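You operate a simulated robot arm through the tools that you are given. There is no shell and no other tool.

The job below is to be done with a simulated robot arm. You get a single attempt, and the scene is never put back.

JOB
Top up the bath to LOW, stand the open teal canister in it, set 70 C.
Fine: dial to OFF before pouring; jug back where it was; dial set last, it stays on; touch nothing hot with a bare hand; dry hands at switches and plugs; spill a teaspoon at most. Set down upright: teal pulse canister.

The check looks at the end state, three seconds after you hand in, the way a careful person would. Anything else that was tipped, shoved, dropped, spilled or broken makes it a failure.

ROBOT AND FRAMES
A 7-joint arm with a two-finger parallel gripper on a trunk, on a base that moves. Base frame: it is fixed to the floor where the robot stands at the start and does not move with it; the origin is under the middle of the robot, x ahead of it, y to its left, z up. Readings come in cm, rad, newtons and seconds.
With the tool pointing down near the work surface it reaches from about 28 to 72 cm from the robot's upright axis, wherever it stands. Its first joint turns from -2.496 to 2.496 rad. Places, roughly: bath [-360, -130, 90]; bath dial [-330, -120, 70]; clear water bath [-360, -130, 100]; jug with purple handle [-350, -100, 100]; teal pulse canister [-325, -150, 100]. Payload 3 kg.
The TCP is the grasp point between the finger pads, 3 cm short of the fingertips. In the tool frame z runs along the fingers and y along their closing line. The gripper opens to 9.4 cm. The fingers are 2.8 cm wide and 1 cm thick; the gripper's body (5 by 9.6 cm) begins 5.5 cm behind the TCP.
Orientation is that of the tool frame in the base frame, as a unit quaternion [w, x, y, z]. With the fingers straight down and closing along the base's y, the tool's x points along the base's -x, its y along +y and its z along -z.

CONTROLS
- The arm moves only by the tool jog_arm. Its argument "moves" is a list of rows, each an object (a shift or turn left out is 0, a gripper value left out holds the last) with "linear": the shift along the tool's x, y, z in cm, a list of three; "dr": the turn, a rotation vector about the tool's x, y, z in rad, a list of three. In form: [{"linear": [dx, dy, dz], "dr": [wx, wy, wz]}, ...]. A call has 1 to 20 rows; each row shifts and turns the commanded pose from where the row before left it, along the tool's axes as they then stand. "grip" is the finger opening in cm, from 0 to 9.4, set as the call begins (left out, the last holds). Rows are played at 5 a second. More than 5 cm and 0.15 rad between two rows, or a gripper value outside its range, and nothing of the call is played. Where a pose cannot be reached the arm comes as near as it can. A force on the tool above 40 N (or 10 N above the force at the start of the call, whichever is more), or a blocked arm, ends the call early, and 0.2 s more pass. The fingers move at their own pace (about 4.5 cm/s each) and stop on an object; they squeeze with about 38 N. The grip force told is the motor's: it shows also when the fingers shut on nothing. Time passes only in rows, and 0.2 s behind the last, so rows that do not move let the fingers close. The reply holds the time, the measured pose of the TCP, the force on the tool along the base axes, the opening and the grip force, in the units named above and with some noise, with the torque about the TCP (base axes, N m) and any sound that the robot's microphone picked up.
- Cameras (640 x 400 px; columns grow to the right, rows downward): "scene" is now at [6.66, 14.76, 171.33]; the picture's right is [0.01, -1.00, 0.00], its down [-0.64, -0.00, -0.77] and it looks along [0.77, 0.01, -0.64] (base axes); focal length 267 px, centre (320, 200). "wrist" rides on the gripper at [7.6, 1.4, -10.2] in the tool frame; the picture's right is [-0.18, 0.98, 0.00], its down [-0.75, -0.14, -0.64] and it looks along [-0.63, -0.12, 0.77] (tool axes); focal length 243 px, centre (320, 200). There is no depth. A picture from a camera that has moved, and an enlarged one, comes with that camera's place and axes in the base frame and with its lens. The place of the scene camera against the robot may be out by one fixed shift of up to 1.2 cm in any direction.
- camera(camera): a new picture of that camera. The clock stands still meanwhile.
- move_column(by): moves the trunk up (or, below 0, down) by that many cm; the arm and the scene camera ride with it, the base frame stays. It gives what a move gives, with no picture.
- base_move(legs): drives the robot by 1 to 6 legs, each [ahead, left, turn to the left] in cm, cm and rad, along the robot's own axes; the way and the turn of a leg run together, so that a leg with both is an arc; at most 150 cm and 3.142 rad a leg. The arm and the cameras ride along, it lands a little off, and it stops where it bumps. It gives what a move gives.
- aim_head(pan, tilt): turns the head with the scene camera to pan (to the left, within 2.496 rad either way) and tilt (down, from -0.506 to 1.204), counted from straight ahead of the robot. It gives what a move gives.
- close_up(camera, box): a new picture of the part [left, top, right, bottom] of that camera's present view, enlarged. The clock stands still meanwhile.
- hand_in(): hands the job in; it is judged then, once.

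Places have to be worked out from the pictures, the camera data and where the tool is seen. Open the gripper and draw the arm clear of the work before you hand the job in, unless the task says otherwise.

The tools are called after "Request:" by a JSON object that holds its "fn" and its "kwargs". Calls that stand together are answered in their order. jog_arm: Moves the arm, as the interface text tells. Its arguments: {"type":"object","properties":{"moves":{"type":"array"},"grip":{"type":"number"}},"required":["moves"]} The other tools are called the same way: move_column (by) moves the trunk up or down; base_move (legs) drives the base; aim_head (pan, tilt) turns the head that bears the scene camera; camera (camera) takes a picture; close_up (camera, box) takes an enlarged picture of a part of a camera's view; hand_in () hands the job in.

At the start:

```text
time_s: 0.0
tool_pos: [64.91, -9.64, 90.61]
tcp_rot: [-0.001, 0.0, 1.0, 0.0]
wrist_force: [0.1, -0.8, 0.3]
wrist_torque: [0.0, -0.06, 0.01]
gripper_width: 9.38
finger_force: 0.1
trunk travel left (down, up): [-15.0, 24.0]
robot x, y, heading: [0.22, -0.01, -0.001]
head pan, tilt (commanded): [0.007, 0.693]
```

scene: 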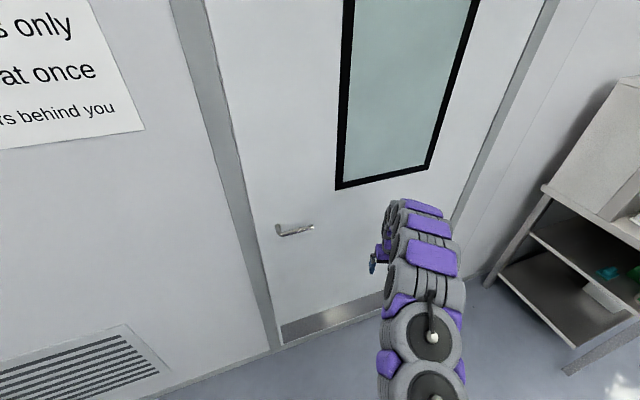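
wrist: 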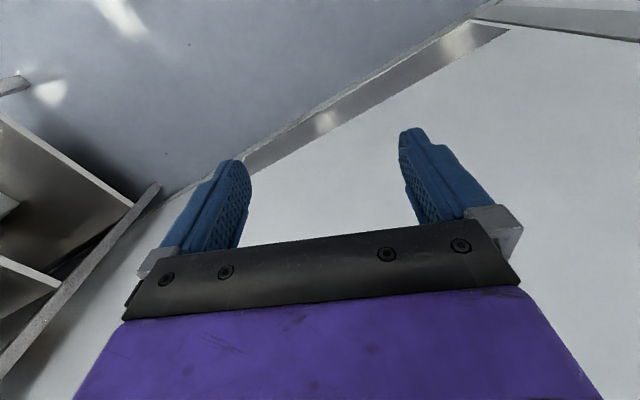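

The robot faces a door with a sign at the left that I can only partly read. I'll turn the head to read it before doing anything else.

Request:
{"fn": "aim_head", "kwargs": {"pan": 0.6, "tilt": 0.3}}

Request:
{"fn": "camera", "kwargs": {"camera": "scene"}}

```text
time_s: 1.0
tool_pos: [64.67, -9.7, 90.87]
tcp_rot: [0.0, 0.0, 1.0, 0.001]
wrist_force: [-0.8, -0.7, 0.3]
wrist_torque: [0.0, 0.03, 0.02]
gripper_width: 9.38
finger_force: 0.0
trunk travel left (down, up): [-15.0, 24.0]
robot x, y, heading: [0.07, 0.05, 0.002]
head pan, tilt (commanded): [0.6, 0.3]
```

```text
taken
camera scene: at [5.84, 19.98, 174.87], right [0.56, -0.83, 0.0], down [-0.25, -0.17, -0.95], along [0.79, 0.54, -0.3], focal length 267 px, centre (320, 200)
```

scene: 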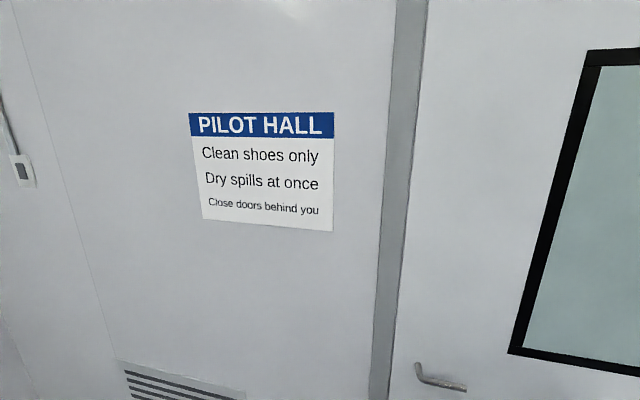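

The sign reads "PILOT HALL: clean shoes only, dry spills at once, close doors behind you". The bath lies behind me at around [-360,-130], so I'll pan the head around to see the room.

Request:
{"fn": "aim_head", "kwargs": {"pan": 2.49, "tilt": 0.35}}

Request:
{"fn": "camera", "kwargs": {"camera": "scene"}}

Request:
{"fn": "aim_head", "kwargs": {"pan": -2.49, "tilt": 0.35}}

Request:
{"fn": "camera", "kwargs": {"camera": "scene"}}

Request:
{"fn": "aim_head", "kwargs": {"pan": -1.3, "tilt": 0.4}}

Request:
{"fn": "camera", "kwargs": {"camera": "scene"}}

```text
time_s: 2.9
tool_pos: [64.64, -9.59, 90.81]
tcp_rot: [0.001, -0.001, 1.0, 0.0]
wrist_force: [-0.5, -0.1, 0.7]
wrist_torque: [0.02, 0.0, -0.02]
gripper_width: 9.42
finger_force: 0.0
trunk travel left (down, up): [-15.0, 24.0]
robot x, y, heading: [0.24, 0.03, 0.001]
head pan, tilt (commanded): [2.491, 0.351]
```

```text
taken
camera scene: at [-9.28, 20.36, 174.45], right [0.61, 0.8, 0.0], down [0.27, -0.21, -0.94], along [-0.75, 0.57, -0.34], focal length 267 px, centre (320, 200)
```

scene: 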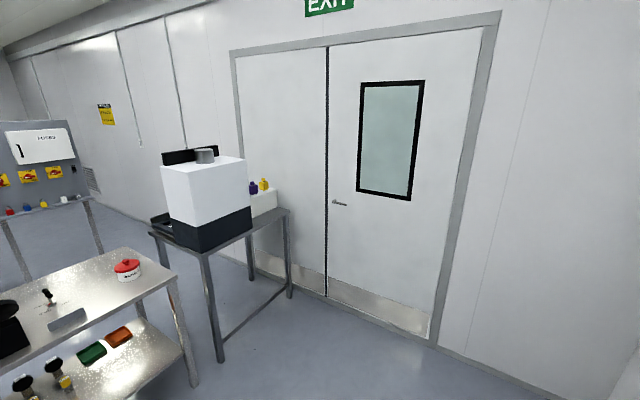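

```text
time_s: 6.8
tool_pos: [64.69, -9.66, 90.72]
tcp_rot: [0.001, -0.001, 1.0, 0.0]
wrist_force: [-0.2, -0.2, 1.0]
wrist_torque: [-0.01, 0.02, -0.01]
gripper_width: 9.39
finger_force: 0.0
trunk travel left (down, up): [-15.0, 24.0]
robot x, y, heading: [0.06, 0.11, -0.005]
head pan, tilt (commanded): [-2.491, 0.351]
```

```text
taken
camera scene: at [-9.28, 9.05, 174.45], right [-0.61, 0.8, 0.0], down [0.27, 0.21, -0.94], along [-0.75, -0.57, -0.34], focal length 267 px, centre (320, 200)
```

scene: 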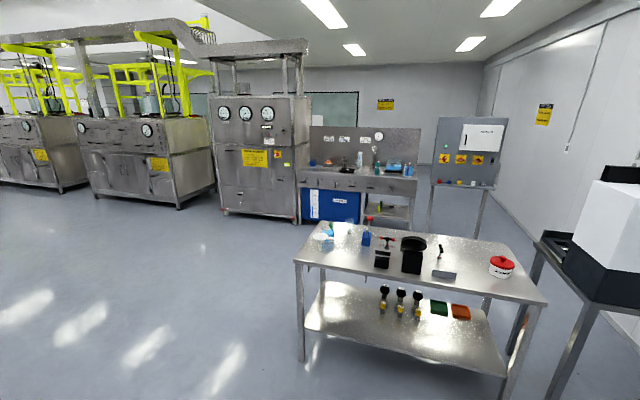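

```text
time_s: 8.2
tool_pos: [64.73, -9.61, 90.92]
tcp_rot: [0.0, 0.0, 1.0, -0.001]
wrist_force: [-0.4, 0.0, -0.5]
wrist_torque: [0.03, 0.03, 0.0]
gripper_width: 9.42
finger_force: 0.1
trunk travel left (down, up): [-15.0, 24.0]
robot x, y, heading: [-0.02, -0.14, 0.005]
head pan, tilt (commanded): [-1.3, 0.4]
```

```text
taken
camera scene: at [0.6, 5.77, 173.97], right [-0.96, -0.27, 0.0], down [-0.11, 0.38, -0.92], along [0.24, -0.89, -0.39], focal length 267 px, centre (320, 200)
```

scene: 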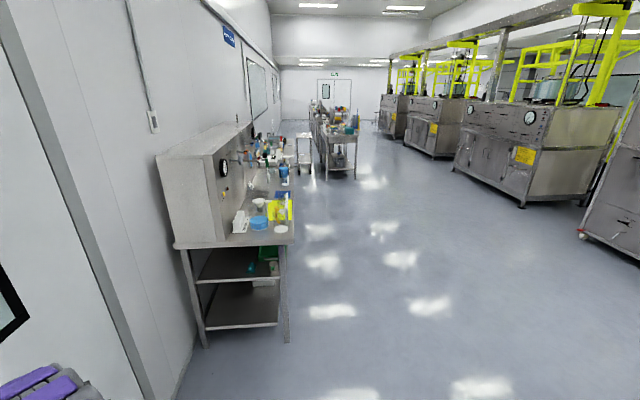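

The second view shows the sink bench with the bath beyond a middle table, and an open floor lane on its left side (at y about -170). I'll tuck and lift the arm before driving.

Request:
{"fn": "jog_arm", "kwargs": {"moves": [{"linear": [3, 0, -3.5]}, {"linear": [3, 0, -3.5]}, {"linear": [3, 0, -3.5]}, {"linear": [3, 0, -3.5]}, {"linear": [3, 0, -3.5]}, {"linear": [3, 0, -3.5]}], "grip": 4}}

Request:
{"fn": "base_move", "kwargs": {"legs": [[0, 0, -1.571], [0, 0, -1.571]]}}

Request:
{"fn": "aim_head", "kwargs": {"pan": 0.3, "tilt": 0.4}}

Request:
{"fn": "camera", "kwargs": {"camera": "scene"}}

```text
time_s: 9.6
tool_pos: [46.34, -9.58, 111.78]
tcp_rot: [0.0, 0.0, 1.0, -0.001]
wrist_force: [0.6, -0.6, -0.2]
wrist_torque: [0.03, 0.03, -0.06]
gripper_width: 4.0
finger_force: 0.1
trunk travel left (down, up): [-15.0, 24.0]
robot x, y, heading: [-0.14, 0.13, -0.004]
head pan, tilt (commanded): [-1.3, 0.4]
```

```text
time_s: 17.7
tool_pos: [-46.32, 10.67, 111.78]
tcp_rot: [0.0, 1.0, -0.012, 0.001]
wrist_force: [0.4, 0.4, 0.2]
wrist_torque: [0.02, 0.03, 0.02]
gripper_width: 4.01
finger_force: 0.1
trunk travel left (down, up): [-15.0, 24.0]
robot x, y, heading: [0.14, -0.03, 3.118]
head pan, tilt (commanded): [-1.3, 0.4]
```

```text
time_s: 19.3
tool_pos: [-46.3, 10.64, 111.87]
tcp_rot: [0.0, 1.0, -0.011, 0.0]
wrist_force: [-0.4, 0.1, 0.3]
wrist_torque: [0.02, 0.0, 0.02]
gripper_width: 4.0
finger_force: 0.1
trunk travel left (down, up): [-15.0, 24.0]
robot x, y, heading: [0.03, -0.29, 3.121]
head pan, tilt (commanded): [0.3, 0.4]
```

```text
taken
camera scene: at [-5.96, -15.88, 173.96], right [-0.27, 0.96, 0.0], down [0.38, 0.11, -0.92], along [-0.89, -0.25, -0.39], focal length 267 px, centre (320, 200)
```

scene: 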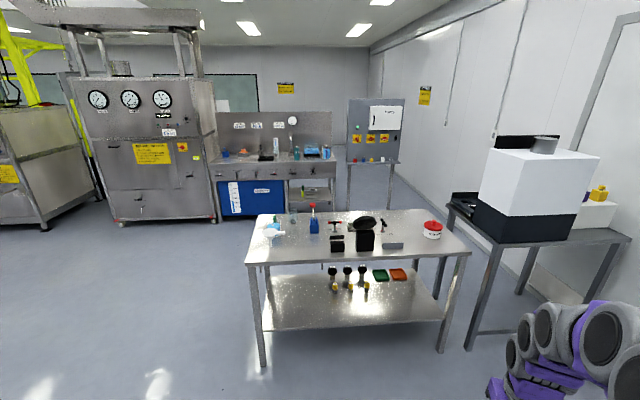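

The lane left of the middle table is clear, and the sink bench sits beyond it, turned by roughly 0.3 rad. I'll take an enlarged look at the bench before driving.

Request:
{"fn": "close_up", "kwargs": {"camera": "scene", "box": [200, 100, 350, 220]}}

Request:
{"fn": "base_move", "kwargs": {"legs": [[40, 150, 0], [110, 40, 0]]}}

Request:
{"fn": "aim_head", "kwargs": {"pan": 0.0, "tilt": 0.45}}

Request:
{"fn": "camera", "kwargs": {"camera": "scene"}}

```text
3.33 times, centred on (275, 160) of scene
camera zoom: at [-5.96, -15.88, 173.96], right [-0.27, 0.96, 0.0], down [0.38, 0.11, -0.92], along [-0.89, -0.25, -0.39], focal length 890 px, centre (470, 333)
```

zoom: 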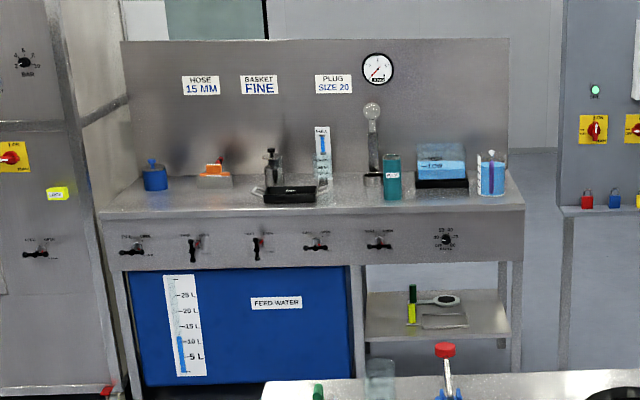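

```text
refused: leg 1 is longer than a leg can be; nothing moved
```

```text
time_s: 20.1
tool_pos: [-46.25, 10.67, 111.75]
tcp_rot: [0.0, 1.0, -0.01, -0.001]
wrist_force: [0.0, 0.3, 1.0]
wrist_torque: [0.02, -0.01, 0.0]
gripper_width: 4.0
finger_force: 0.1
trunk travel left (down, up): [-15.0, 24.0]
robot x, y, heading: [0.17, 0.06, 3.117]
head pan, tilt (commanded): [0.0, 0.45]
```

```text
taken
camera scene: at [-6.24, -13.15, 173.49], right [0.02, 1.0, 0.0], down [0.44, -0.01, -0.9], along [-0.9, 0.02, -0.44], focal length 267 px, centre (320, 200)
```

scene: 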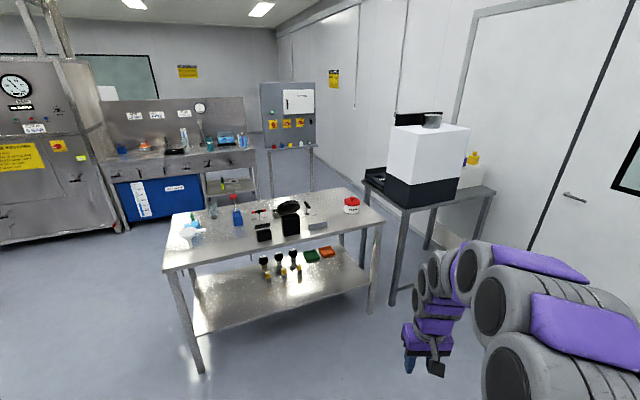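

The bench carries (left to right) a blue can, an orange item, a burette/black tray, a teal canister, the bath with a blue lid-like block, and the jug at the right end, with valves and a dial on the apron. I'll drive around the middle table in shorter legs, staying clear of the bench.

Request:
{"fn": "base_move", "kwargs": {"legs": [[30, 130, 0], [120, 30, 0], [60, -10, 0.366]]}}

Request:
{"fn": "aim_head", "kwargs": {"pan": 0.0, "tilt": 0.5}}

Request:
{"fn": "camera", "kwargs": {"camera": "scene"}}

```text
time_s: 35.7
tool_pos: [-260.83, -164.84, 111.79]
tcp_rot: [0.001, 0.985, 0.175, -0.001]
wrist_force: [0.4, -0.7, 0.6]
wrist_torque: [0.01, -0.01, -0.02]
gripper_width: 3.99
finger_force: 0.0
trunk travel left (down, up): [-15.0, 24.0]
robot x, y, heading: [-214.04, -157.89, -2.789]
head pan, tilt (commanded): [0.0, 0.45]
```

```text
time_s: 36.4
tool_pos: [-260.64, -164.7, 111.78]
tcp_rot: [0.0, 0.985, 0.175, 0.0]
wrist_force: [0.0, 0.2, -0.2]
wrist_torque: [-0.01, -0.02, -0.01]
gripper_width: 3.99
finger_force: 0.1
trunk travel left (down, up): [-15.0, 24.0]
robot x, y, heading: [-213.69, -157.88, -2.789]
head pan, tilt (commanded): [0.0, 0.499]
```

```text
taken
camera scene: at [-214.44, -172.39, 173.04], right [-0.35, 0.94, 0.0], down [0.45, 0.17, -0.88], along [-0.82, -0.3, -0.48], focal length 267 px, centre (320, 200)
```

scene: 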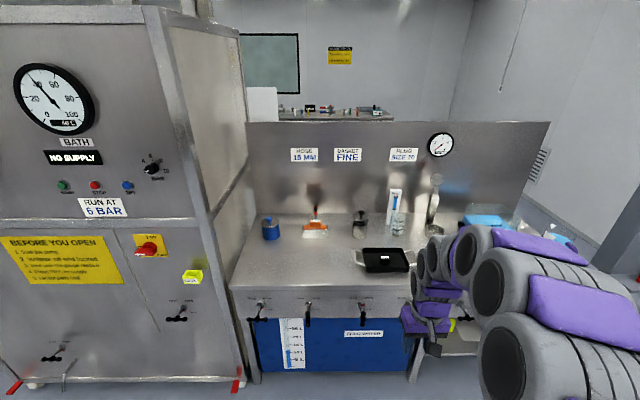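

The arm hides the bath from here, so I'll shift about 45 cm to the robot's right along the aisle, and look again. I also take a close-up of the notes on the cabinet.

Request:
{"fn": "close_up", "kwargs": {"camera": "scene", "box": [0, 50, 240, 300]}}

Request:
{"fn": "base_move", "kwargs": {"legs": [[0, -45, 0]]}}

Request:
{"fn": "camera", "kwargs": {"camera": "scene"}}

```text
1.60 times, centred on (120, 175) of scene
camera zoom: at [-214.44, -172.39, 173.04], right [-0.35, 0.94, 0.0], down [0.45, 0.17, -0.88], along [-0.82, -0.3, -0.48], focal length 427 px, centre (640, 240)
```

zoom: 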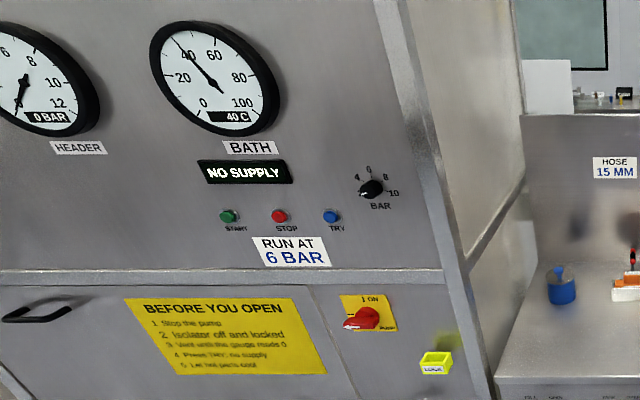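

```text
time_s: 39.1
tool_pos: [-275.82, -123.75, 111.83]
tcp_rot: [-0.004, 0.984, 0.175, -0.002]
wrist_force: [0.1, 0.3, 0.2]
wrist_torque: [-0.02, -0.03, 0.0]
gripper_width: 4.0
finger_force: 0.0
trunk travel left (down, up): [-15.0, 24.0]
robot x, y, heading: [-229.56, -115.8, -2.788]
head pan, tilt (commanded): [0.0, 0.499]
```

```text
taken
camera scene: at [-229.4, -131.73, 172.92], right [-0.34, 0.94, 0.01], down [0.45, 0.17, -0.88], along [-0.82, -0.3, -0.48], focal length 267 px, centre (320, 200)
```

scene: 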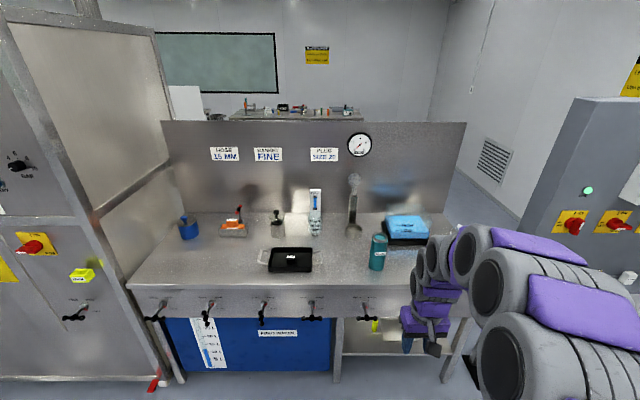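

The bath (black body with a blue lid or float) and the teal canister are visible, but the jug is behind the arm. I'll shift another 40 cm right and look again.

Request:
{"fn": "base_move", "kwargs": {"legs": [[0, -42, 0]]}}

Request:
{"fn": "aim_head", "kwargs": {"pan": 0.1, "tilt": 0.55}}

Request:
{"fn": "camera", "kwargs": {"camera": "scene"}}

Request:
{"fn": "close_up", "kwargs": {"camera": "scene", "box": [220, 100, 440, 320]}}

```text
time_s: 41.7
tool_pos: [-290.12, -83.68, 111.9]
tcp_rot: [-0.004, 0.985, 0.174, -0.002]
wrist_force: [0.1, 1.1, 0.3]
wrist_torque: [-0.04, 0.02, -0.03]
gripper_width: 4.01
finger_force: 0.1
trunk travel left (down, up): [-15.0, 24.0]
robot x, y, heading: [-243.41, -76.48, -2.796]
head pan, tilt (commanded): [0.0, 0.499]
```

```text
time_s: 42.3
tool_pos: [-290.17, -83.2, 111.88]
tcp_rot: [-0.001, 0.985, 0.174, -0.002]
wrist_force: [-0.7, -0.3, -0.1]
wrist_torque: [-0.02, 0.01, -0.03]
gripper_width: 3.97
finger_force: 0.2
trunk travel left (down, up): [-15.0, 24.0]
robot x, y, heading: [-243.85, -76.0, -2.795]
head pan, tilt (commanded): [0.099, 0.55]
```

```text
taken
camera scene: at [-243.74, -91.95, 172.57], right [-0.43, 0.9, 0.0], down [0.47, 0.23, -0.85], along [-0.77, -0.37, -0.52], focal length 267 px, centre (320, 200)
```

scene: 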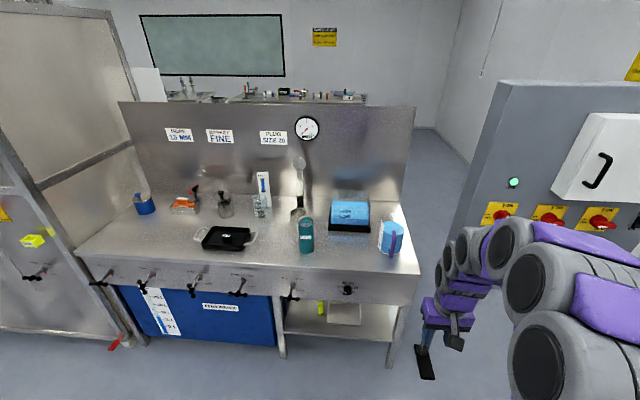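

```text
1.82 times, centred on (330, 210) of scene
camera zoom: at [-243.74, -91.95, 172.57], right [-0.43, 0.9, 0.0], down [0.47, 0.23, -0.85], along [-0.77, -0.37, -0.52], focal length 485 px, centre (302, 182)
```

zoom: 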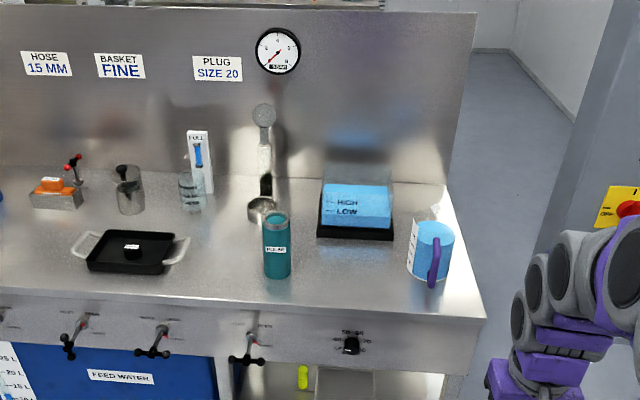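

The bath is a clear tank on a black base with HIGH and LOW marks; the jug with the purple handle stands to its right and the dial is on the apron. I'll zoom in on each of them.

Request:
{"fn": "close_up", "kwargs": {"camera": "scene", "box": [315, 180, 385, 240]}}

Request:
{"fn": "close_up", "kwargs": {"camera": "scene", "box": [365, 205, 425, 265]}}

Request:
{"fn": "close_up", "kwargs": {"camera": "scene", "box": [320, 270, 380, 310]}}

Request:
{"fn": "close_up", "kwargs": {"camera": "scene", "box": [280, 200, 340, 260]}}

```text
6.67 times, centred on (350, 210) of scene
camera zoom: at [-243.74, -91.95, 172.57], right [-0.43, 0.9, 0.0], down [0.47, 0.23, -0.85], along [-0.77, -0.37, -0.52], focal length 1779 px, centre (120, 133)
```

zoom: 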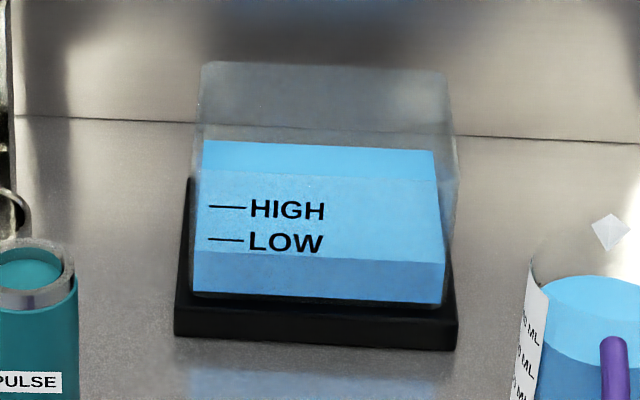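

```text
6.67 times, centred on (395, 235) of scene
camera zoom: at [-243.74, -91.95, 172.57], right [-0.43, 0.9, 0.0], down [0.47, 0.23, -0.85], along [-0.77, -0.37, -0.52], focal length 1779 px, centre (-180, -33)
```

zoom: 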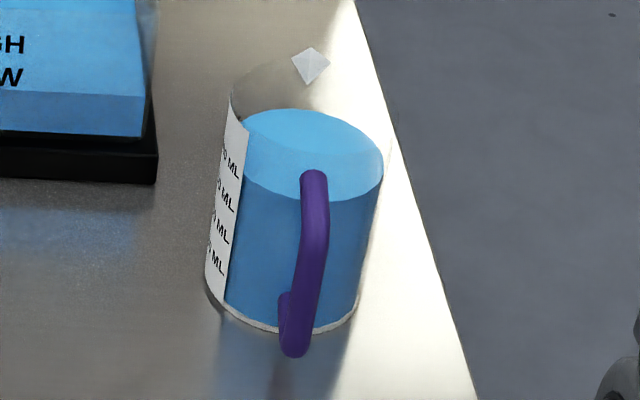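

```text
10.00 times, centred on (350, 290) of scene
camera zoom: at [-243.74, -91.95, 172.57], right [-0.43, 0.9, 0.0], down [0.47, 0.23, -0.85], along [-0.77, -0.37, -0.52], focal length 2669 px, centre (20, -700)
```

zoom: 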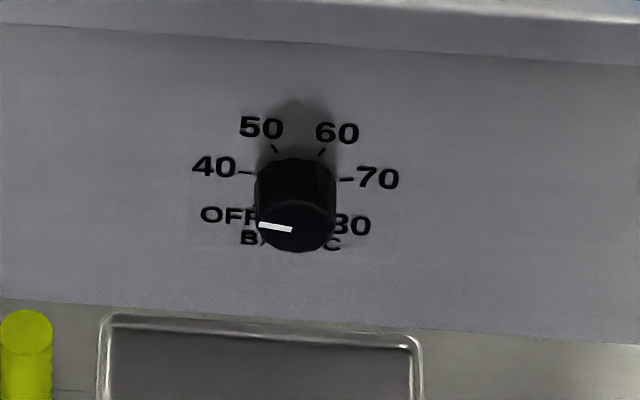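

```text
6.67 times, centred on (310, 230) of scene
camera zoom: at [-243.74, -91.95, 172.57], right [-0.43, 0.9, 0.0], down [0.47, 0.23, -0.85], along [-0.77, -0.37, -0.52], focal length 1779 px, centre (387, 0)
```

zoom: 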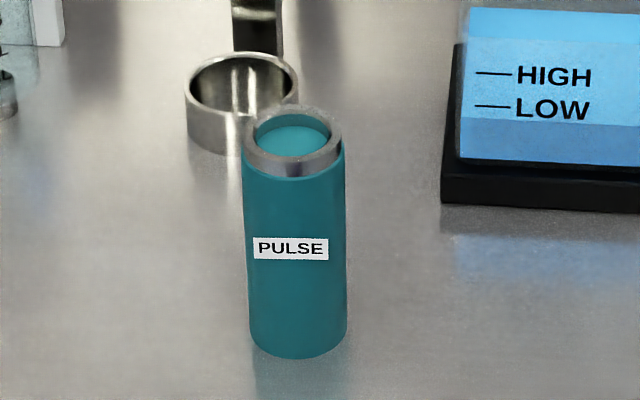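

The bath is just under LOW (about 1 cm), the jug's handle points roughly toward me with its spout on the far side, and the dial's white line points left, between OFF and 40. I'll look down to see the base footprint and the bench edge before driving closer.

Request:
{"fn": "aim_head", "kwargs": {"pan": 0.0, "tilt": 1.2}}

Request:
{"fn": "camera", "kwargs": {"camera": "scene"}}

Request:
{"fn": "camera", "kwargs": {"camera": "wrist"}}

```text
time_s: 43.4
tool_pos: [-290.22, -83.15, 111.9]
tcp_rot: [-0.001, 0.985, 0.175, -0.002]
wrist_force: [0.8, 0.1, 0.2]
wrist_torque: [0.01, 0.02, 0.0]
gripper_width: 4.0
finger_force: 0.2
trunk travel left (down, up): [-15.0, 24.0]
robot x, y, heading: [-243.45, -76.12, -2.793]
head pan, tilt (commanded): [0.0, 1.201]
```

```text
taken
camera scene: at [-240.91, -89.98, 167.66], right [-0.34, 0.94, 0.0], down [0.88, 0.32, -0.36], along [-0.34, -0.12, -0.93], focal length 267 px, centre (320, 200)
```

scene: 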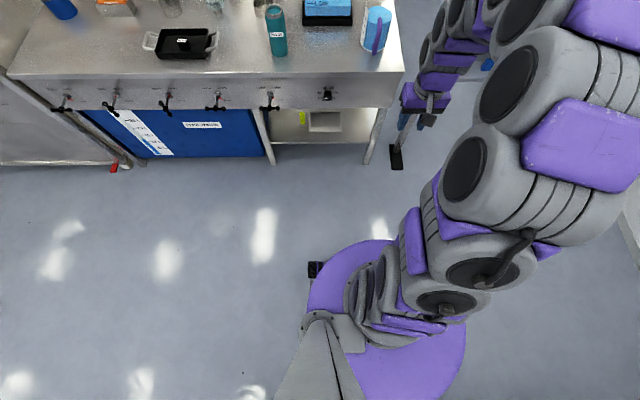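

```text
taken
camera wrist: at [-282.41, -81.91, 122.13], right [0.16, -0.99, 0.0], down [-0.75, -0.13, 0.65], along [-0.64, -0.1, -0.76], focal length 243 px, centre (320, 200)
```

wrist: 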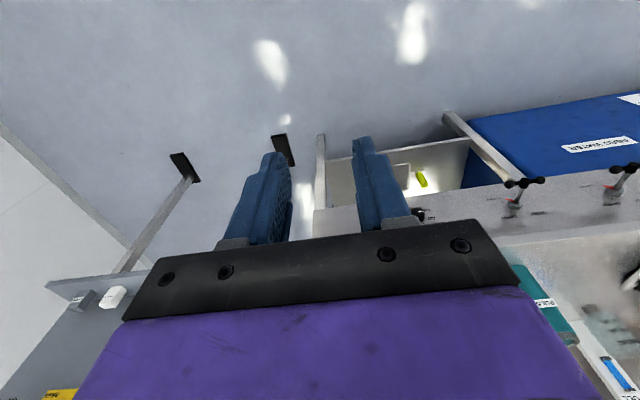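

The base front is about 35–39 cm ahead of the axis, so I must stop about 40 cm short of the bench front. Allowing for the steep view, the dial pointer looks to be at 40 rather than OFF, so I'll zoom in on it to be sure.

Request:
{"fn": "aim_head", "kwargs": {"pan": 0.05, "tilt": 0.85}}

Request:
{"fn": "camera", "kwargs": {"camera": "scene"}}

```text
time_s: 44.2
tool_pos: [-290.19, -82.99, 111.88]
tcp_rot: [-0.001, 0.985, 0.175, -0.002]
wrist_force: [-0.4, 0.8, 1.1]
wrist_torque: [0.04, -0.05, 0.01]
gripper_width: 4.01
finger_force: 0.1
trunk travel left (down, up): [-15.0, 24.0]
robot x, y, heading: [-243.82, -76.15, -2.795]
head pan, tilt (commanded): [0.051, 0.85]
```

```text
taken
camera scene: at [-242.95, -90.83, 170.04], right [-0.39, 0.92, 0.0], down [0.69, 0.29, -0.66], along [-0.61, -0.25, -0.75], focal length 267 px, centre (320, 200)
```

scene: 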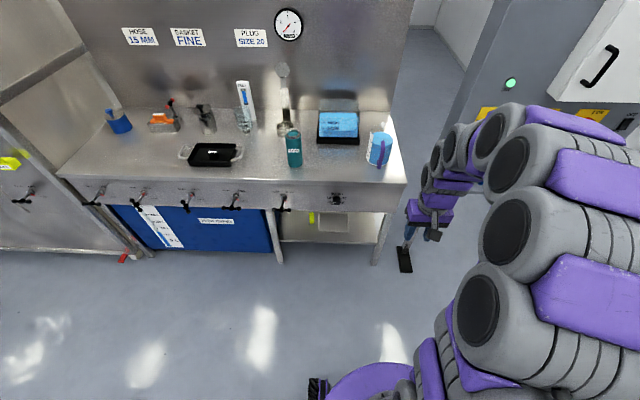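

The dial is at pixel (336,199); I'll enlarge it along with the jug, bath and canister for accurate places.

Request:
{"fn": "close_up", "kwargs": {"camera": "scene", "box": [320, 188, 352, 208]}}

Request:
{"fn": "close_up", "kwargs": {"camera": "scene", "box": [270, 95, 414, 185]}}

Request:
{"fn": "close_up", "kwargs": {"camera": "scene", "box": [350, 120, 414, 180]}}

```text
16.00 times, centred on (336, 198) of scene
camera zoom: at [-242.95, -90.83, 170.04], right [-0.39, 0.92, 0.0], down [0.69, 0.29, -0.66], along [-0.61, -0.25, -0.75], focal length 4270 px, centre (64, 232)
```

zoom: 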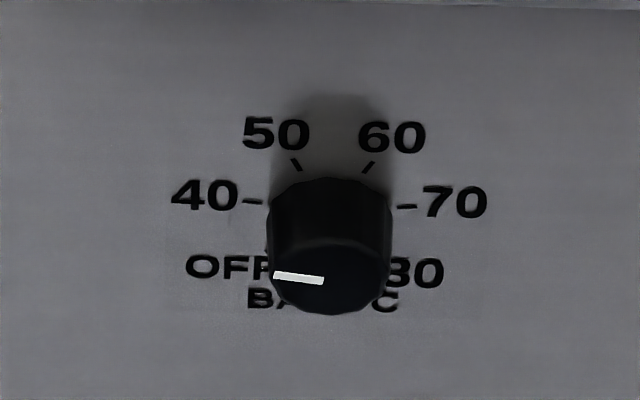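

```text
4.44 times, centred on (342, 140) of scene
camera zoom: at [-242.95, -90.83, 170.04], right [-0.39, 0.92, 0.0], down [0.69, 0.29, -0.66], along [-0.61, -0.25, -0.75], focal length 1186 px, centre (222, 467)
```

zoom: 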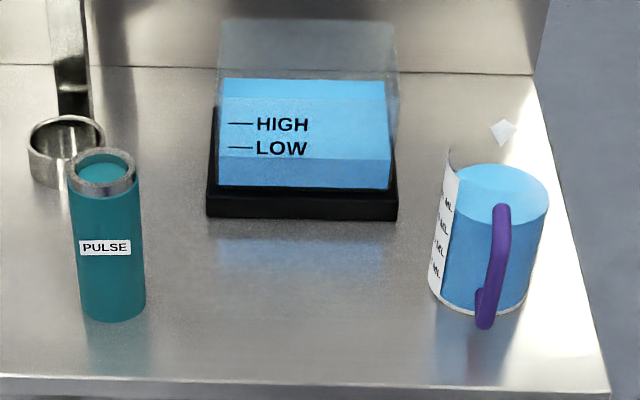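

```text
6.67 times, centred on (382, 150) of scene
camera zoom: at [-242.95, -90.83, 170.04], right [-0.39, 0.92, 0.0], down [0.69, 0.29, -0.66], along [-0.61, -0.25, -0.75], focal length 1779 px, centre (-93, 533)
```

zoom: 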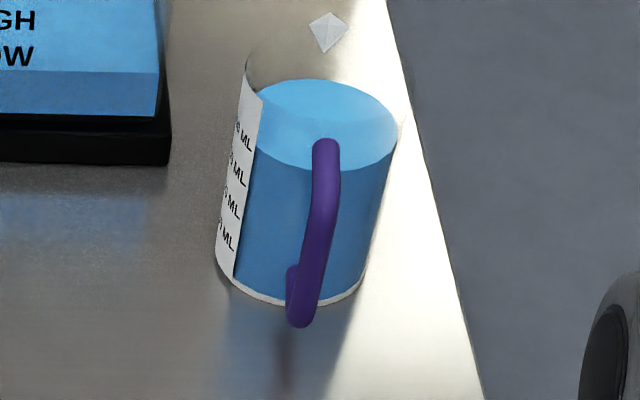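

The pointer is at 40: the ticks sit at about ±27° and ±81°, so OFF is at about -135° and 70 at +81°. Dial goes first, with dry fingers: I'll line up about 75 cm in front of it and turn the tool to horizontal.

Request:
{"fn": "base_move", "kwargs": {"legs": [[17, 20, 0]]}}

Request:
{"fn": "jog_arm", "kwargs": {"moves": [{"linear": [0, 0, 0], "dr": [0, -0.143, 0]}, {"linear": [0, 0, 0], "dr": [0, -0.143, 0]}, {"linear": [0, 0, 0], "dr": [0, -0.143, 0]}, {"linear": [0, 0, 0], "dr": [0, -0.143, 0]}, {"linear": [0, 0, 0], "dr": [0, -0.143, 0]}, {"linear": [0, 0, 0], "dr": [0, -0.143, 0]}, {"linear": [0, 0, 0], "dr": [0, -0.143, 0]}, {"linear": [0, 0, 0], "dr": [0, -0.143, 0]}, {"linear": [0, 0, 0], "dr": [0, -0.143, 0]}, {"linear": [0, 0, 0], "dr": [0, -0.143, 0]}, {"linear": [0, 0, 0], "dr": [0, -0.14, 0]}], "grip": 6}}

Request:
{"fn": "camera", "kwargs": {"camera": "scene"}}

Request:
{"fn": "camera", "kwargs": {"camera": "wrist"}}

```text
time_s: 46.1
tool_pos: [-299.81, -106.12, 111.76]
tcp_rot: [0.004, 0.985, 0.174, -0.001]
wrist_force: [-0.4, 0.6, -0.7]
wrist_torque: [-0.03, 0.01, -0.01]
gripper_width: 4.0
finger_force: 0.1
trunk travel left (down, up): [-15.0, 24.0]
robot x, y, heading: [-252.86, -100.63, -2.794]
head pan, tilt (commanded): [0.051, 0.85]
```

```text
time_s: 48.5
tool_pos: [-312.02, -108.99, 129.47]
tcp_rot: [0.118, 0.727, 0.127, -0.664]
wrist_force: [0.4, 0.6, -0.3]
wrist_torque: [-0.02, -0.01, 0.04]
gripper_width: 6.0
finger_force: 0.2
out of reach, approached as far as the arm can: row 5, 6, 7, 8, 9, 10, 11
trunk travel left (down, up): [-15.0, 24.0]
robot x, y, heading: [-253.01, -100.02, -2.793]
head pan, tilt (commanded): [0.051, 0.85]
```

```text
taken
camera scene: at [-252.03, -114.8, 170.06], right [-0.39, 0.92, 0.0], down [0.69, 0.29, -0.66], along [-0.61, -0.26, -0.75], focal length 267 px, centre (320, 200)
```

scene: 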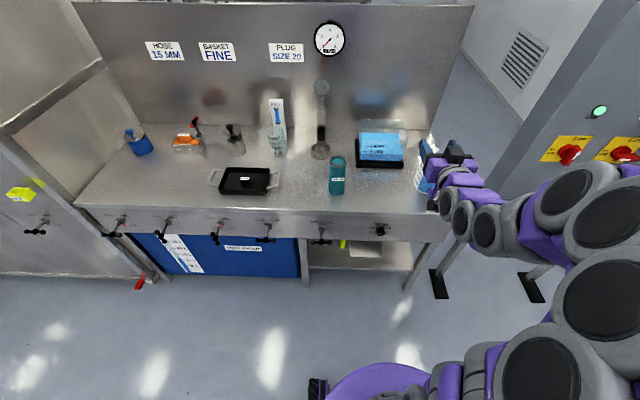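

```text
taken
camera wrist: at [-301.3, -106.65, 122.74], right [0.32, -0.93, 0.19], down [0.49, 0.33, 0.81], along [-0.81, -0.17, 0.56], focal length 243 px, centre (320, 200)
```

wrist: 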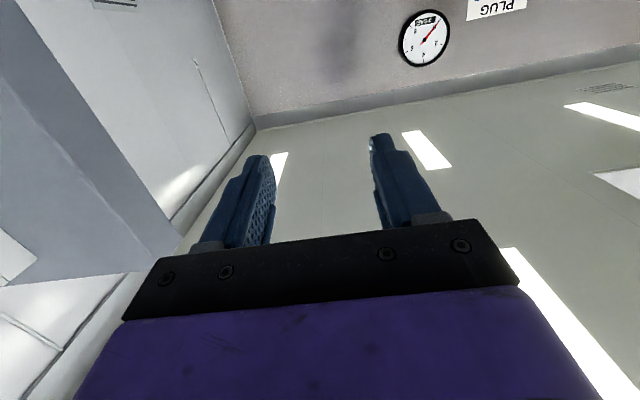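

The tool is horizontal now, but it was too close to the body to hold its place there, so the arm drifted forward and up. I'll command it forward and check the pose before lowering it toward dial height.

Request:
{"fn": "jog_arm", "kwargs": {"moves": [{"linear": [0, 0, 4.5]}, {"linear": [0, 0, 4.5]}, {"linear": [0, 0, 4.5]}, {"linear": [0, 0, 0]}]}}

```text
time_s: 49.5
tool_pos: [-324.66, -113.65, 128.02]
tcp_rot: [0.118, 0.728, 0.127, -0.663]
wrist_force: [-0.2, 0.5, 0.4]
wrist_torque: [0.01, 0.02, 0.0]
gripper_width: 6.0
finger_force: 0.0
trunk travel left (down, up): [-15.0, 24.0]
robot x, y, heading: [-252.8, -99.95, -2.793]
head pan, tilt (commanded): [0.051, 0.85]
```

Commands start from the actual pose, which is useful. I'll pull back 10 cm to stay in front of the bench, lower the trunk, then lower the hand toward z of about 75.

Request:
{"fn": "jog_arm", "kwargs": {"moves": [{"linear": [0, 0, -4]}, {"linear": [4, 0, -4]}, {"linear": [4.5, 0, -2]}, {"linear": [4.5, 0, 0]}, {"linear": [4.5, 0, 0]}, {"linear": [4.5, 0, 0]}]}}

Request:
{"fn": "move_column", "kwargs": {"by": -12}}

Request:
{"fn": "camera", "kwargs": {"camera": "scene"}}

Request:
{"fn": "camera", "kwargs": {"camera": "wrist"}}

```text
refused: row 2 steps farther than a row can; nothing moved
```

```text
time_s: 51.0
tool_pos: [-324.35, -114.37, 115.99]
tcp_rot: [0.117, 0.728, 0.128, -0.664]
wrist_force: [-0.2, 0.7, -0.2]
wrist_torque: [0.01, 0.02, -0.01]
gripper_width: 6.0
finger_force: 0.0
trunk travel left (down, up): [-3.0, 36.0]
robot x, y, heading: [-252.44, -100.47, -2.79]
head pan, tilt (commanded): [0.051, 0.85]
```

```text
taken
camera scene: at [-252.14, -115.09, 158.05], right [-0.39, 0.92, 0.0], down [0.69, 0.29, -0.66], along [-0.61, -0.26, -0.75], focal length 267 px, centre (320, 200)
```

scene: 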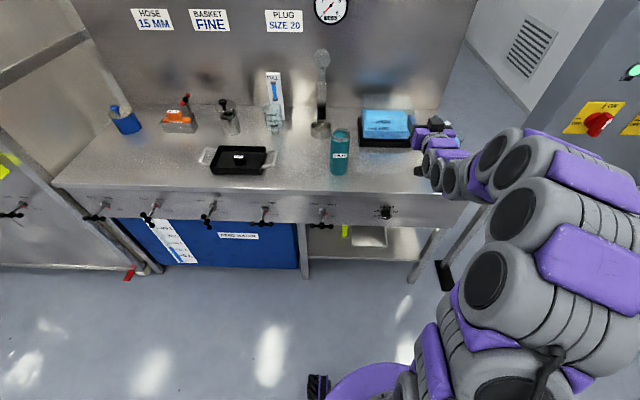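

```text
taken
camera wrist: at [-313.71, -111.8, 109.39], right [0.32, -0.93, 0.18], down [0.49, 0.33, 0.81], along [-0.81, -0.17, 0.56], focal length 243 px, centre (320, 200)
```

wrist: 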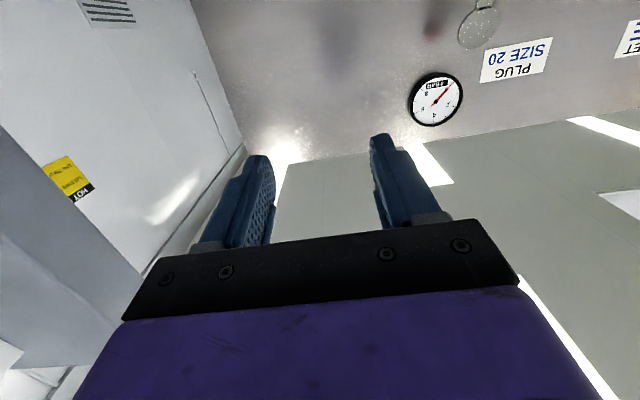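

The first list was refused for step length, so only the trunk moved; the hand is at z 116, over the bench edge. I'll retract straight back, then go down with legal step sizes.

Request:
{"fn": "jog_arm", "kwargs": {"moves": [{"linear": [0, 0, -4.5]}, {"linear": [0, 0, -4.5]}, {"linear": [4, 0, -2.5]}, {"linear": [4.5, 0, 0]}, {"linear": [4.5, 0, 0]}, {"linear": [4.5, 0, 0]}, {"linear": [4.5, 0, 0]}, {"linear": [4.5, 0, 0]}]}}

Request:
{"fn": "camera", "kwargs": {"camera": "scene"}}

Request:
{"fn": "camera", "kwargs": {"camera": "wrist"}}

```text
time_s: 52.8
tool_pos: [-313.85, -108.91, 107.0]
tcp_rot: [0.117, 0.728, 0.128, -0.663]
wrist_force: [-0.1, 0.4, 0.1]
wrist_torque: [0.01, -0.01, 0.01]
gripper_width: 6.0
finger_force: 0.1
out of reach, approached as far as the arm can: row 4, 5, 6, 7, 8
trunk travel left (down, up): [-3.0, 36.0]
robot x, y, heading: [-252.85, -100.81, -2.794]
head pan, tilt (commanded): [0.051, 0.85]
```

```text
taken
camera scene: at [-252.06, -115.0, 158.06], right [-0.39, 0.92, 0.0], down [0.69, 0.29, -0.66], along [-0.61, -0.26, -0.75], focal length 267 px, centre (320, 200)
```

scene: 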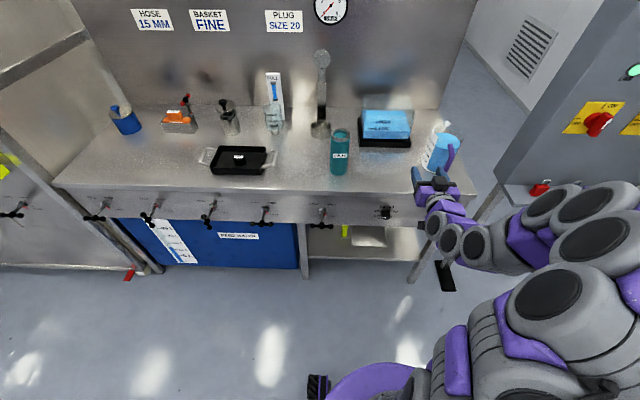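

```text
taken
camera wrist: at [-303.1, -106.59, 100.47], right [0.32, -0.93, 0.18], down [0.49, 0.33, 0.81], along [-0.81, -0.17, 0.56], focal length 243 px, centre (320, 200)
```

wrist: 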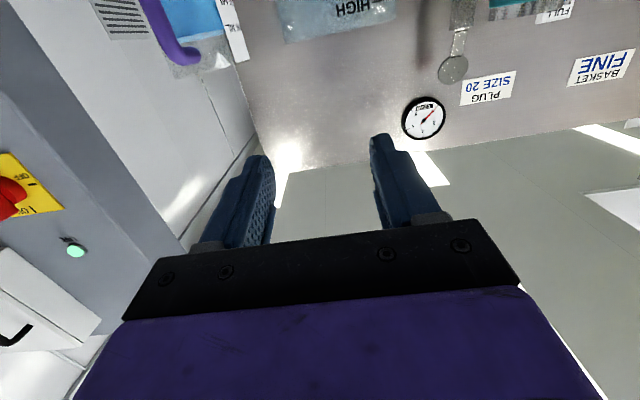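

With the tool horizontal the arm is too folded to go lower here. I'll back the base off about 20 cm so the arm can reach out and down, then lower again.

Request:
{"fn": "base_move", "kwargs": {"legs": [[-22, 0, 0]]}}

Request:
{"fn": "jog_arm", "kwargs": {"moves": [{"linear": [0, 0, 4.5]}, {"linear": [0, 0, 4.5]}, {"linear": [2, 0, 4]}, {"linear": [4.5, 0, 0]}, {"linear": [4.5, 0, 0]}, {"linear": [4.5, 0, 0]}, {"linear": [4.5, 0, 0]}, {"linear": [4.5, 0, 0]}]}}

Request:
{"fn": "camera", "kwargs": {"camera": "scene"}}

```text
time_s: 54.4
tool_pos: [-293.54, -101.41, 107.08]
tcp_rot: [0.116, 0.728, 0.127, -0.664]
wrist_force: [0.9, 0.2, -0.4]
wrist_torque: [0.0, -0.01, -0.01]
gripper_width: 6.01
finger_force: 0.1
trunk travel left (down, up): [-3.0, 36.0]
robot x, y, heading: [-232.13, -93.32, -2.798]
head pan, tilt (commanded): [0.051, 0.85]
```

```text
time_s: 56.2
tool_pos: [-303.37, -105.14, 81.4]
tcp_rot: [0.116, 0.727, 0.126, -0.664]
wrist_force: [0.2, -0.3, -0.3]
wrist_torque: [-0.02, -0.02, -0.03]
gripper_width: 6.0
finger_force: 0.1
trunk travel left (down, up): [-3.0, 36.0]
robot x, y, heading: [-232.22, -93.26, -2.798]
head pan, tilt (commanded): [0.051, 0.85]
```

```text
taken
camera scene: at [-231.8, -107.62, 158.05], right [-0.39, 0.92, 0.0], down [0.69, 0.29, -0.66], along [-0.61, -0.25, -0.75], focal length 267 px, centre (320, 200)
```

scene: 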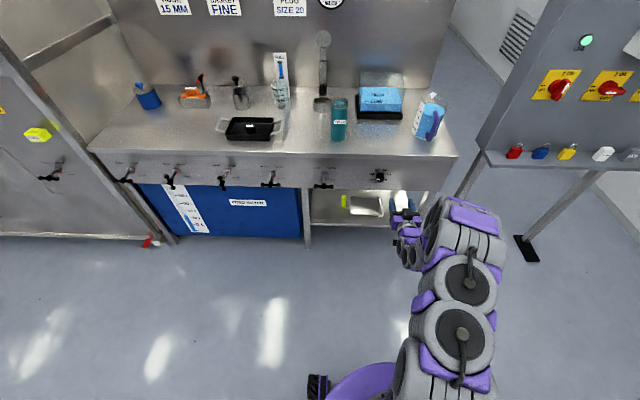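

Now the arm reaches the low horizontal pose without trouble (z 81). I'll look through the wrist camera at the dial panel.

Request:
{"fn": "camera", "kwargs": {"camera": "wrist"}}

Request:
{"fn": "close_up", "kwargs": {"camera": "scene", "box": [340, 150, 460, 270]}}

```text
taken
camera wrist: at [-292.58, -102.73, 74.91], right [0.32, -0.93, 0.18], down [0.49, 0.33, 0.81], along [-0.81, -0.17, 0.56], focal length 243 px, centre (320, 200)
```

wrist: 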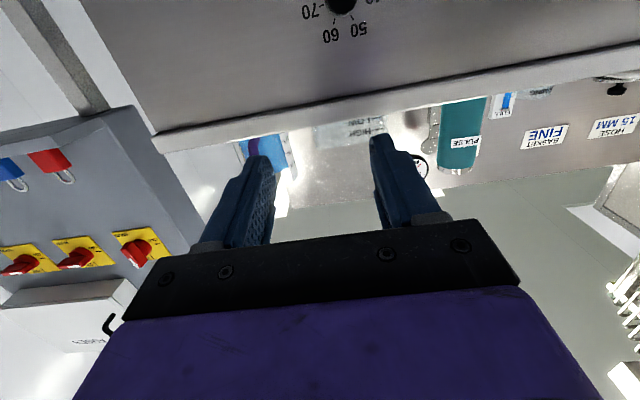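

```text
3.33 times, centred on (400, 210) of scene
camera zoom: at [-231.8, -107.62, 158.05], right [-0.39, 0.92, 0.0], down [0.69, 0.29, -0.66], along [-0.61, -0.25, -0.75], focal length 890 px, centre (53, 167)
```

zoom: 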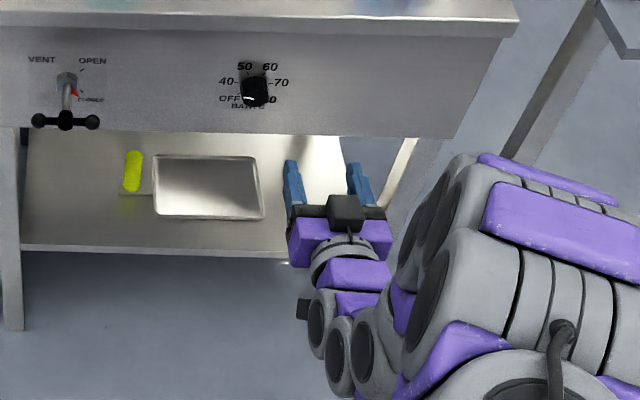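

The dial is at the top edge of the (inverted) wrist view, about 8–9 cm lower and 4 cm to the left of my tool line. I'll level the tool, move down and left, and take a second sighting for its place.

Request:
{"fn": "jog_arm", "kwargs": {"moves": [{"linear": [3, 2, 0], "dr": [0, -0.089, 0]}, {"linear": [3, 2, 0]}, {"linear": [2.4, 0, 0]}, {"linear": [0, 0, 0]}]}}

Request:
{"fn": "camera", "kwargs": {"camera": "wrist"}}

```text
time_s: 57.2
tool_pos: [-301.79, -108.87, 73.11]
tcp_rot: [0.122, 0.697, 0.122, -0.696]
wrist_force: [0.0, 0.0, 0.4]
wrist_torque: [0.02, 0.0, -0.04]
gripper_width: 6.01
finger_force: 0.0
trunk travel left (down, up): [-3.0, 36.0]
robot x, y, heading: [-232.39, -93.23, -2.798]
head pan, tilt (commanded): [0.051, 0.85]
```

```text
taken
camera wrist: at [-291.56, -106.65, 65.6], right [0.33, -0.92, 0.18], down [0.55, 0.35, 0.76], along [-0.76, -0.15, 0.63], focal length 243 px, centre (320, 200)
```

wrist: 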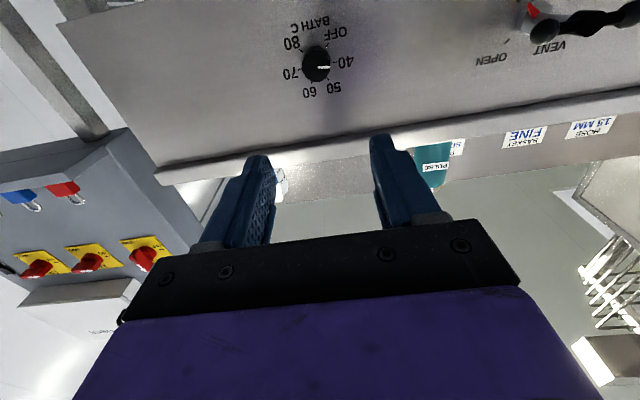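

Both sightings put the knob near (-328.5,-118.3,72.3), about 27 cm ahead of the tool and nearly on its line. I'll go forward 12 cm with a small correction and sight again.

Request:
{"fn": "jog_arm", "kwargs": {"moves": [{"linear": [0.4, -0.1, 4]}, {"linear": [0.4, -0.1, 4]}, {"linear": [0, 0, 4]}, {"linear": [0, 0, 0]}]}}

Request:
{"fn": "camera", "kwargs": {"camera": "wrist"}}

```text
time_s: 58.2
tool_pos: [-313.09, -112.71, 72.36]
tcp_rot: [0.122, 0.698, 0.123, -0.695]
wrist_force: [-0.3, 0.4, 0.0]
wrist_torque: [0.0, 0.0, 0.0]
gripper_width: 6.0
finger_force: 0.0
trunk travel left (down, up): [-3.0, 36.0]
robot x, y, heading: [-232.56, -93.45, -2.799]
head pan, tilt (commanded): [0.051, 0.85]
```

```text
taken
camera wrist: at [-302.86, -110.52, 64.84], right [0.33, -0.92, 0.18], down [0.55, 0.35, 0.76], along [-0.76, -0.15, 0.63], focal length 243 px, centre (320, 200)
```

wrist: 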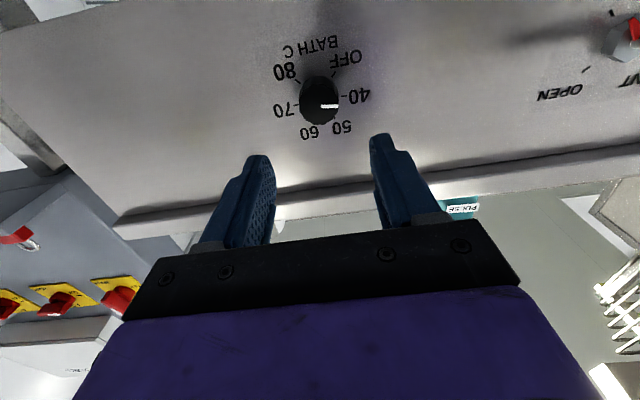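

The dial is well in view now; I'll enlarge it to fix its centre and the pointer.

Request:
{"fn": "close_up", "kwargs": {"camera": "wrist", "box": [260, 30, 388, 150]}}

```text
3.33 times, centred on (324, 90) of wrist
camera zoom: at [-302.86, -110.52, 64.84], right [0.33, -0.92, 0.18], down [0.55, 0.35, 0.76], along [-0.76, -0.15, 0.63], focal length 809 px, centre (307, 567)
```

zoom: 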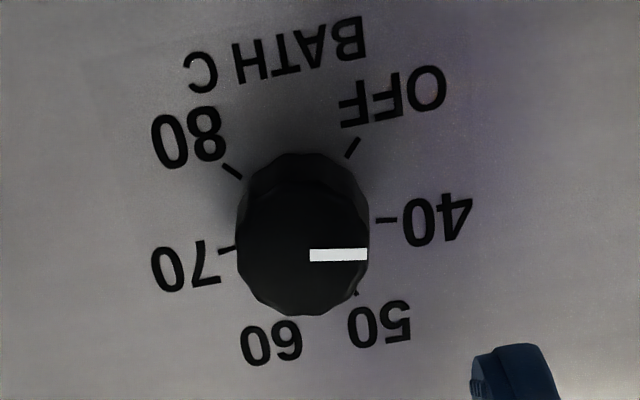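

The two sightings put the knob face about 9–12 cm ahead and 0.5–1.2 cm below the tool line. I'll correct down 0.7 cm, move 3.5 cm closer and measure again.

Request:
{"fn": "jog_arm", "kwargs": {"moves": [{"linear": [0.7, 0.1, 0]}, {"linear": [0, 0, 3.5]}, {"linear": [0, 0, 0]}]}}

Request:
{"fn": "close_up", "kwargs": {"camera": "wrist", "box": [230, 50, 422, 170]}}

```text
time_s: 59.0
tool_pos: [-316.39, -113.95, 71.79]
tcp_rot: [0.122, 0.698, 0.123, -0.695]
wrist_force: [0.4, 0.7, -0.6]
wrist_torque: [0.03, -0.04, 0.01]
gripper_width: 6.03
finger_force: 0.1
trunk travel left (down, up): [-3.0, 36.0]
robot x, y, heading: [-232.06, -93.1, -2.796]
head pan, tilt (commanded): [0.051, 0.85]
```

```text
3.33 times, centred on (326, 110) of wrist
camera zoom: at [-306.19, -111.8, 64.13], right [0.33, -0.92, 0.18], down [0.55, 0.35, 0.76], along [-0.76, -0.15, 0.63], focal length 809 px, centre (300, 500)
```

zoom: 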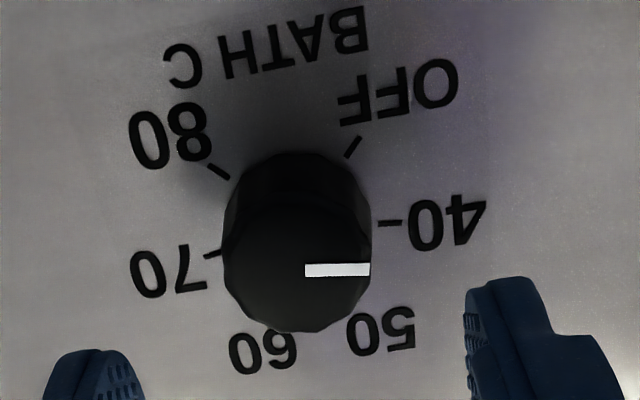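

Estimates are converging: knob face about 6.6 cm ahead of the TCP and 0.3–0.8 cm below. I'll go forward 2.5 cm and down 0.3 and compare the knob directly with the fingertips.

Request:
{"fn": "jog_arm", "kwargs": {"moves": [{"linear": [0.3, 0, 2.5]}, {"linear": [0, 0, 0]}]}}

Request:
{"fn": "close_up", "kwargs": {"camera": "wrist", "box": [200, 60, 440, 210]}}

```text
time_s: 59.6
tool_pos: [-316.35, -113.95, 71.67]
tcp_rot: [0.122, 0.697, 0.123, -0.695]
wrist_force: [-0.4, -0.1, 0.1]
wrist_torque: [0.02, 0.01, -0.01]
gripper_width: 6.02
finger_force: 0.0
out of reach, approached as far as the arm can: row 1
trunk travel left (down, up): [-3.0, 36.0]
robot x, y, heading: [-232.03, -93.02, -2.797]
head pan, tilt (commanded): [0.051, 0.85]
```

```text
2.67 times, centred on (320, 135) of wrist
camera zoom: at [-306.16, -111.78, 64.12], right [0.33, -0.92, 0.18], down [0.55, 0.35, 0.76], along [-0.76, -0.15, 0.63], focal length 647 px, centre (320, 373)
```

zoom: 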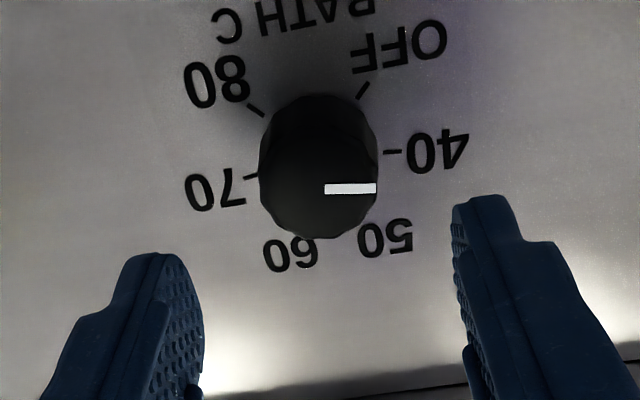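

The arm is at full stretch here, so I'll draw the hand back 9 cm and bring the base 10 cm forward to regain reach.

Request:
{"fn": "jog_arm", "kwargs": {"moves": [{"linear": [0, 0, -4.5]}, {"linear": [0, 0, -4.5]}, {"linear": [0, 0, 0]}]}}

Request:
{"fn": "base_move", "kwargs": {"legs": [[9, 0, 0]]}}

Request:
{"fn": "close_up", "kwargs": {"camera": "wrist", "box": [200, 50, 440, 200]}}

```text
time_s: 60.4
tool_pos: [-307.84, -110.79, 71.83]
tcp_rot: [0.122, 0.698, 0.122, -0.695]
wrist_force: [-0.3, 0.3, -0.6]
wrist_torque: [0.02, -0.01, 0.0]
gripper_width: 6.02
finger_force: 0.0
trunk travel left (down, up): [-3.0, 36.0]
robot x, y, heading: [-231.93, -93.0, -2.795]
head pan, tilt (commanded): [0.051, 0.85]
```

```text
time_s: 61.5
tool_pos: [-316.53, -113.84, 71.79]
tcp_rot: [0.122, 0.698, 0.123, -0.695]
wrist_force: [0.1, -0.4, 0.5]
wrist_torque: [0.0, -0.02, -0.01]
gripper_width: 6.02
finger_force: 0.1
trunk travel left (down, up): [-3.0, 36.0]
robot x, y, heading: [-241.07, -96.11, -2.797]
head pan, tilt (commanded): [0.051, 0.85]
```

```text
2.67 times, centred on (320, 125) of wrist
camera zoom: at [-306.21, -111.69, 64.19], right [0.33, -0.92, 0.18], down [0.55, 0.35, 0.76], along [-0.76, -0.15, 0.63], focal length 647 px, centre (320, 400)
```

zoom: 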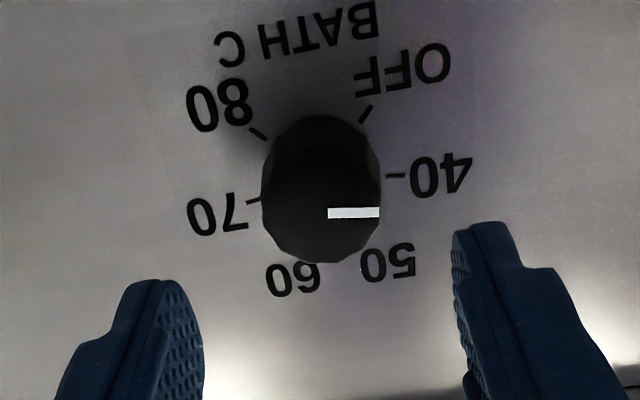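

The view is the same as before, now with reach to spare. Forward 2.5 cm and down 0.3 cm.

Request:
{"fn": "jog_arm", "kwargs": {"moves": [{"linear": [0.3, 0, 1.5]}, {"linear": [0, 0, 1.0]}, {"linear": [0, 0, 0]}]}}

Request:
{"fn": "close_up", "kwargs": {"camera": "wrist", "box": [200, 50, 440, 200]}}

```text
time_s: 62.4
tool_pos: [-318.65, -114.63, 71.58]
tcp_rot: [0.122, 0.696, 0.122, -0.696]
wrist_force: [-0.9, -0.1, -0.3]
wrist_torque: [0.0, 0.0, 0.01]
gripper_width: 6.02
finger_force: 0.1
trunk travel left (down, up): [-3.0, 36.0]
robot x, y, heading: [-240.74, -95.95, -2.797]
head pan, tilt (commanded): [0.051, 0.85]
```

```text
2.67 times, centred on (320, 125) of wrist
camera zoom: at [-308.46, -112.49, 64.0], right [0.33, -0.92, 0.18], down [0.56, 0.35, 0.75], along [-0.76, -0.15, 0.63], focal length 647 px, centre (320, 400)
```

zoom: 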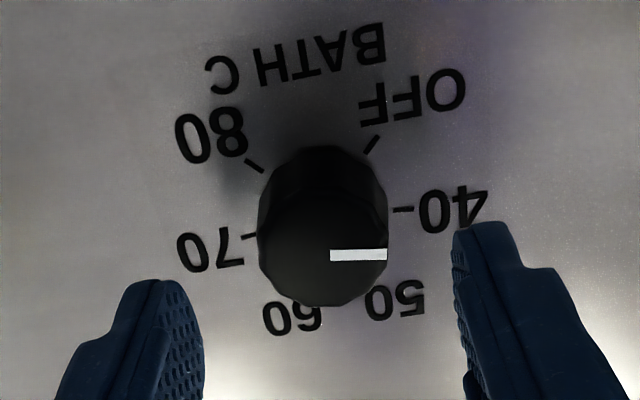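

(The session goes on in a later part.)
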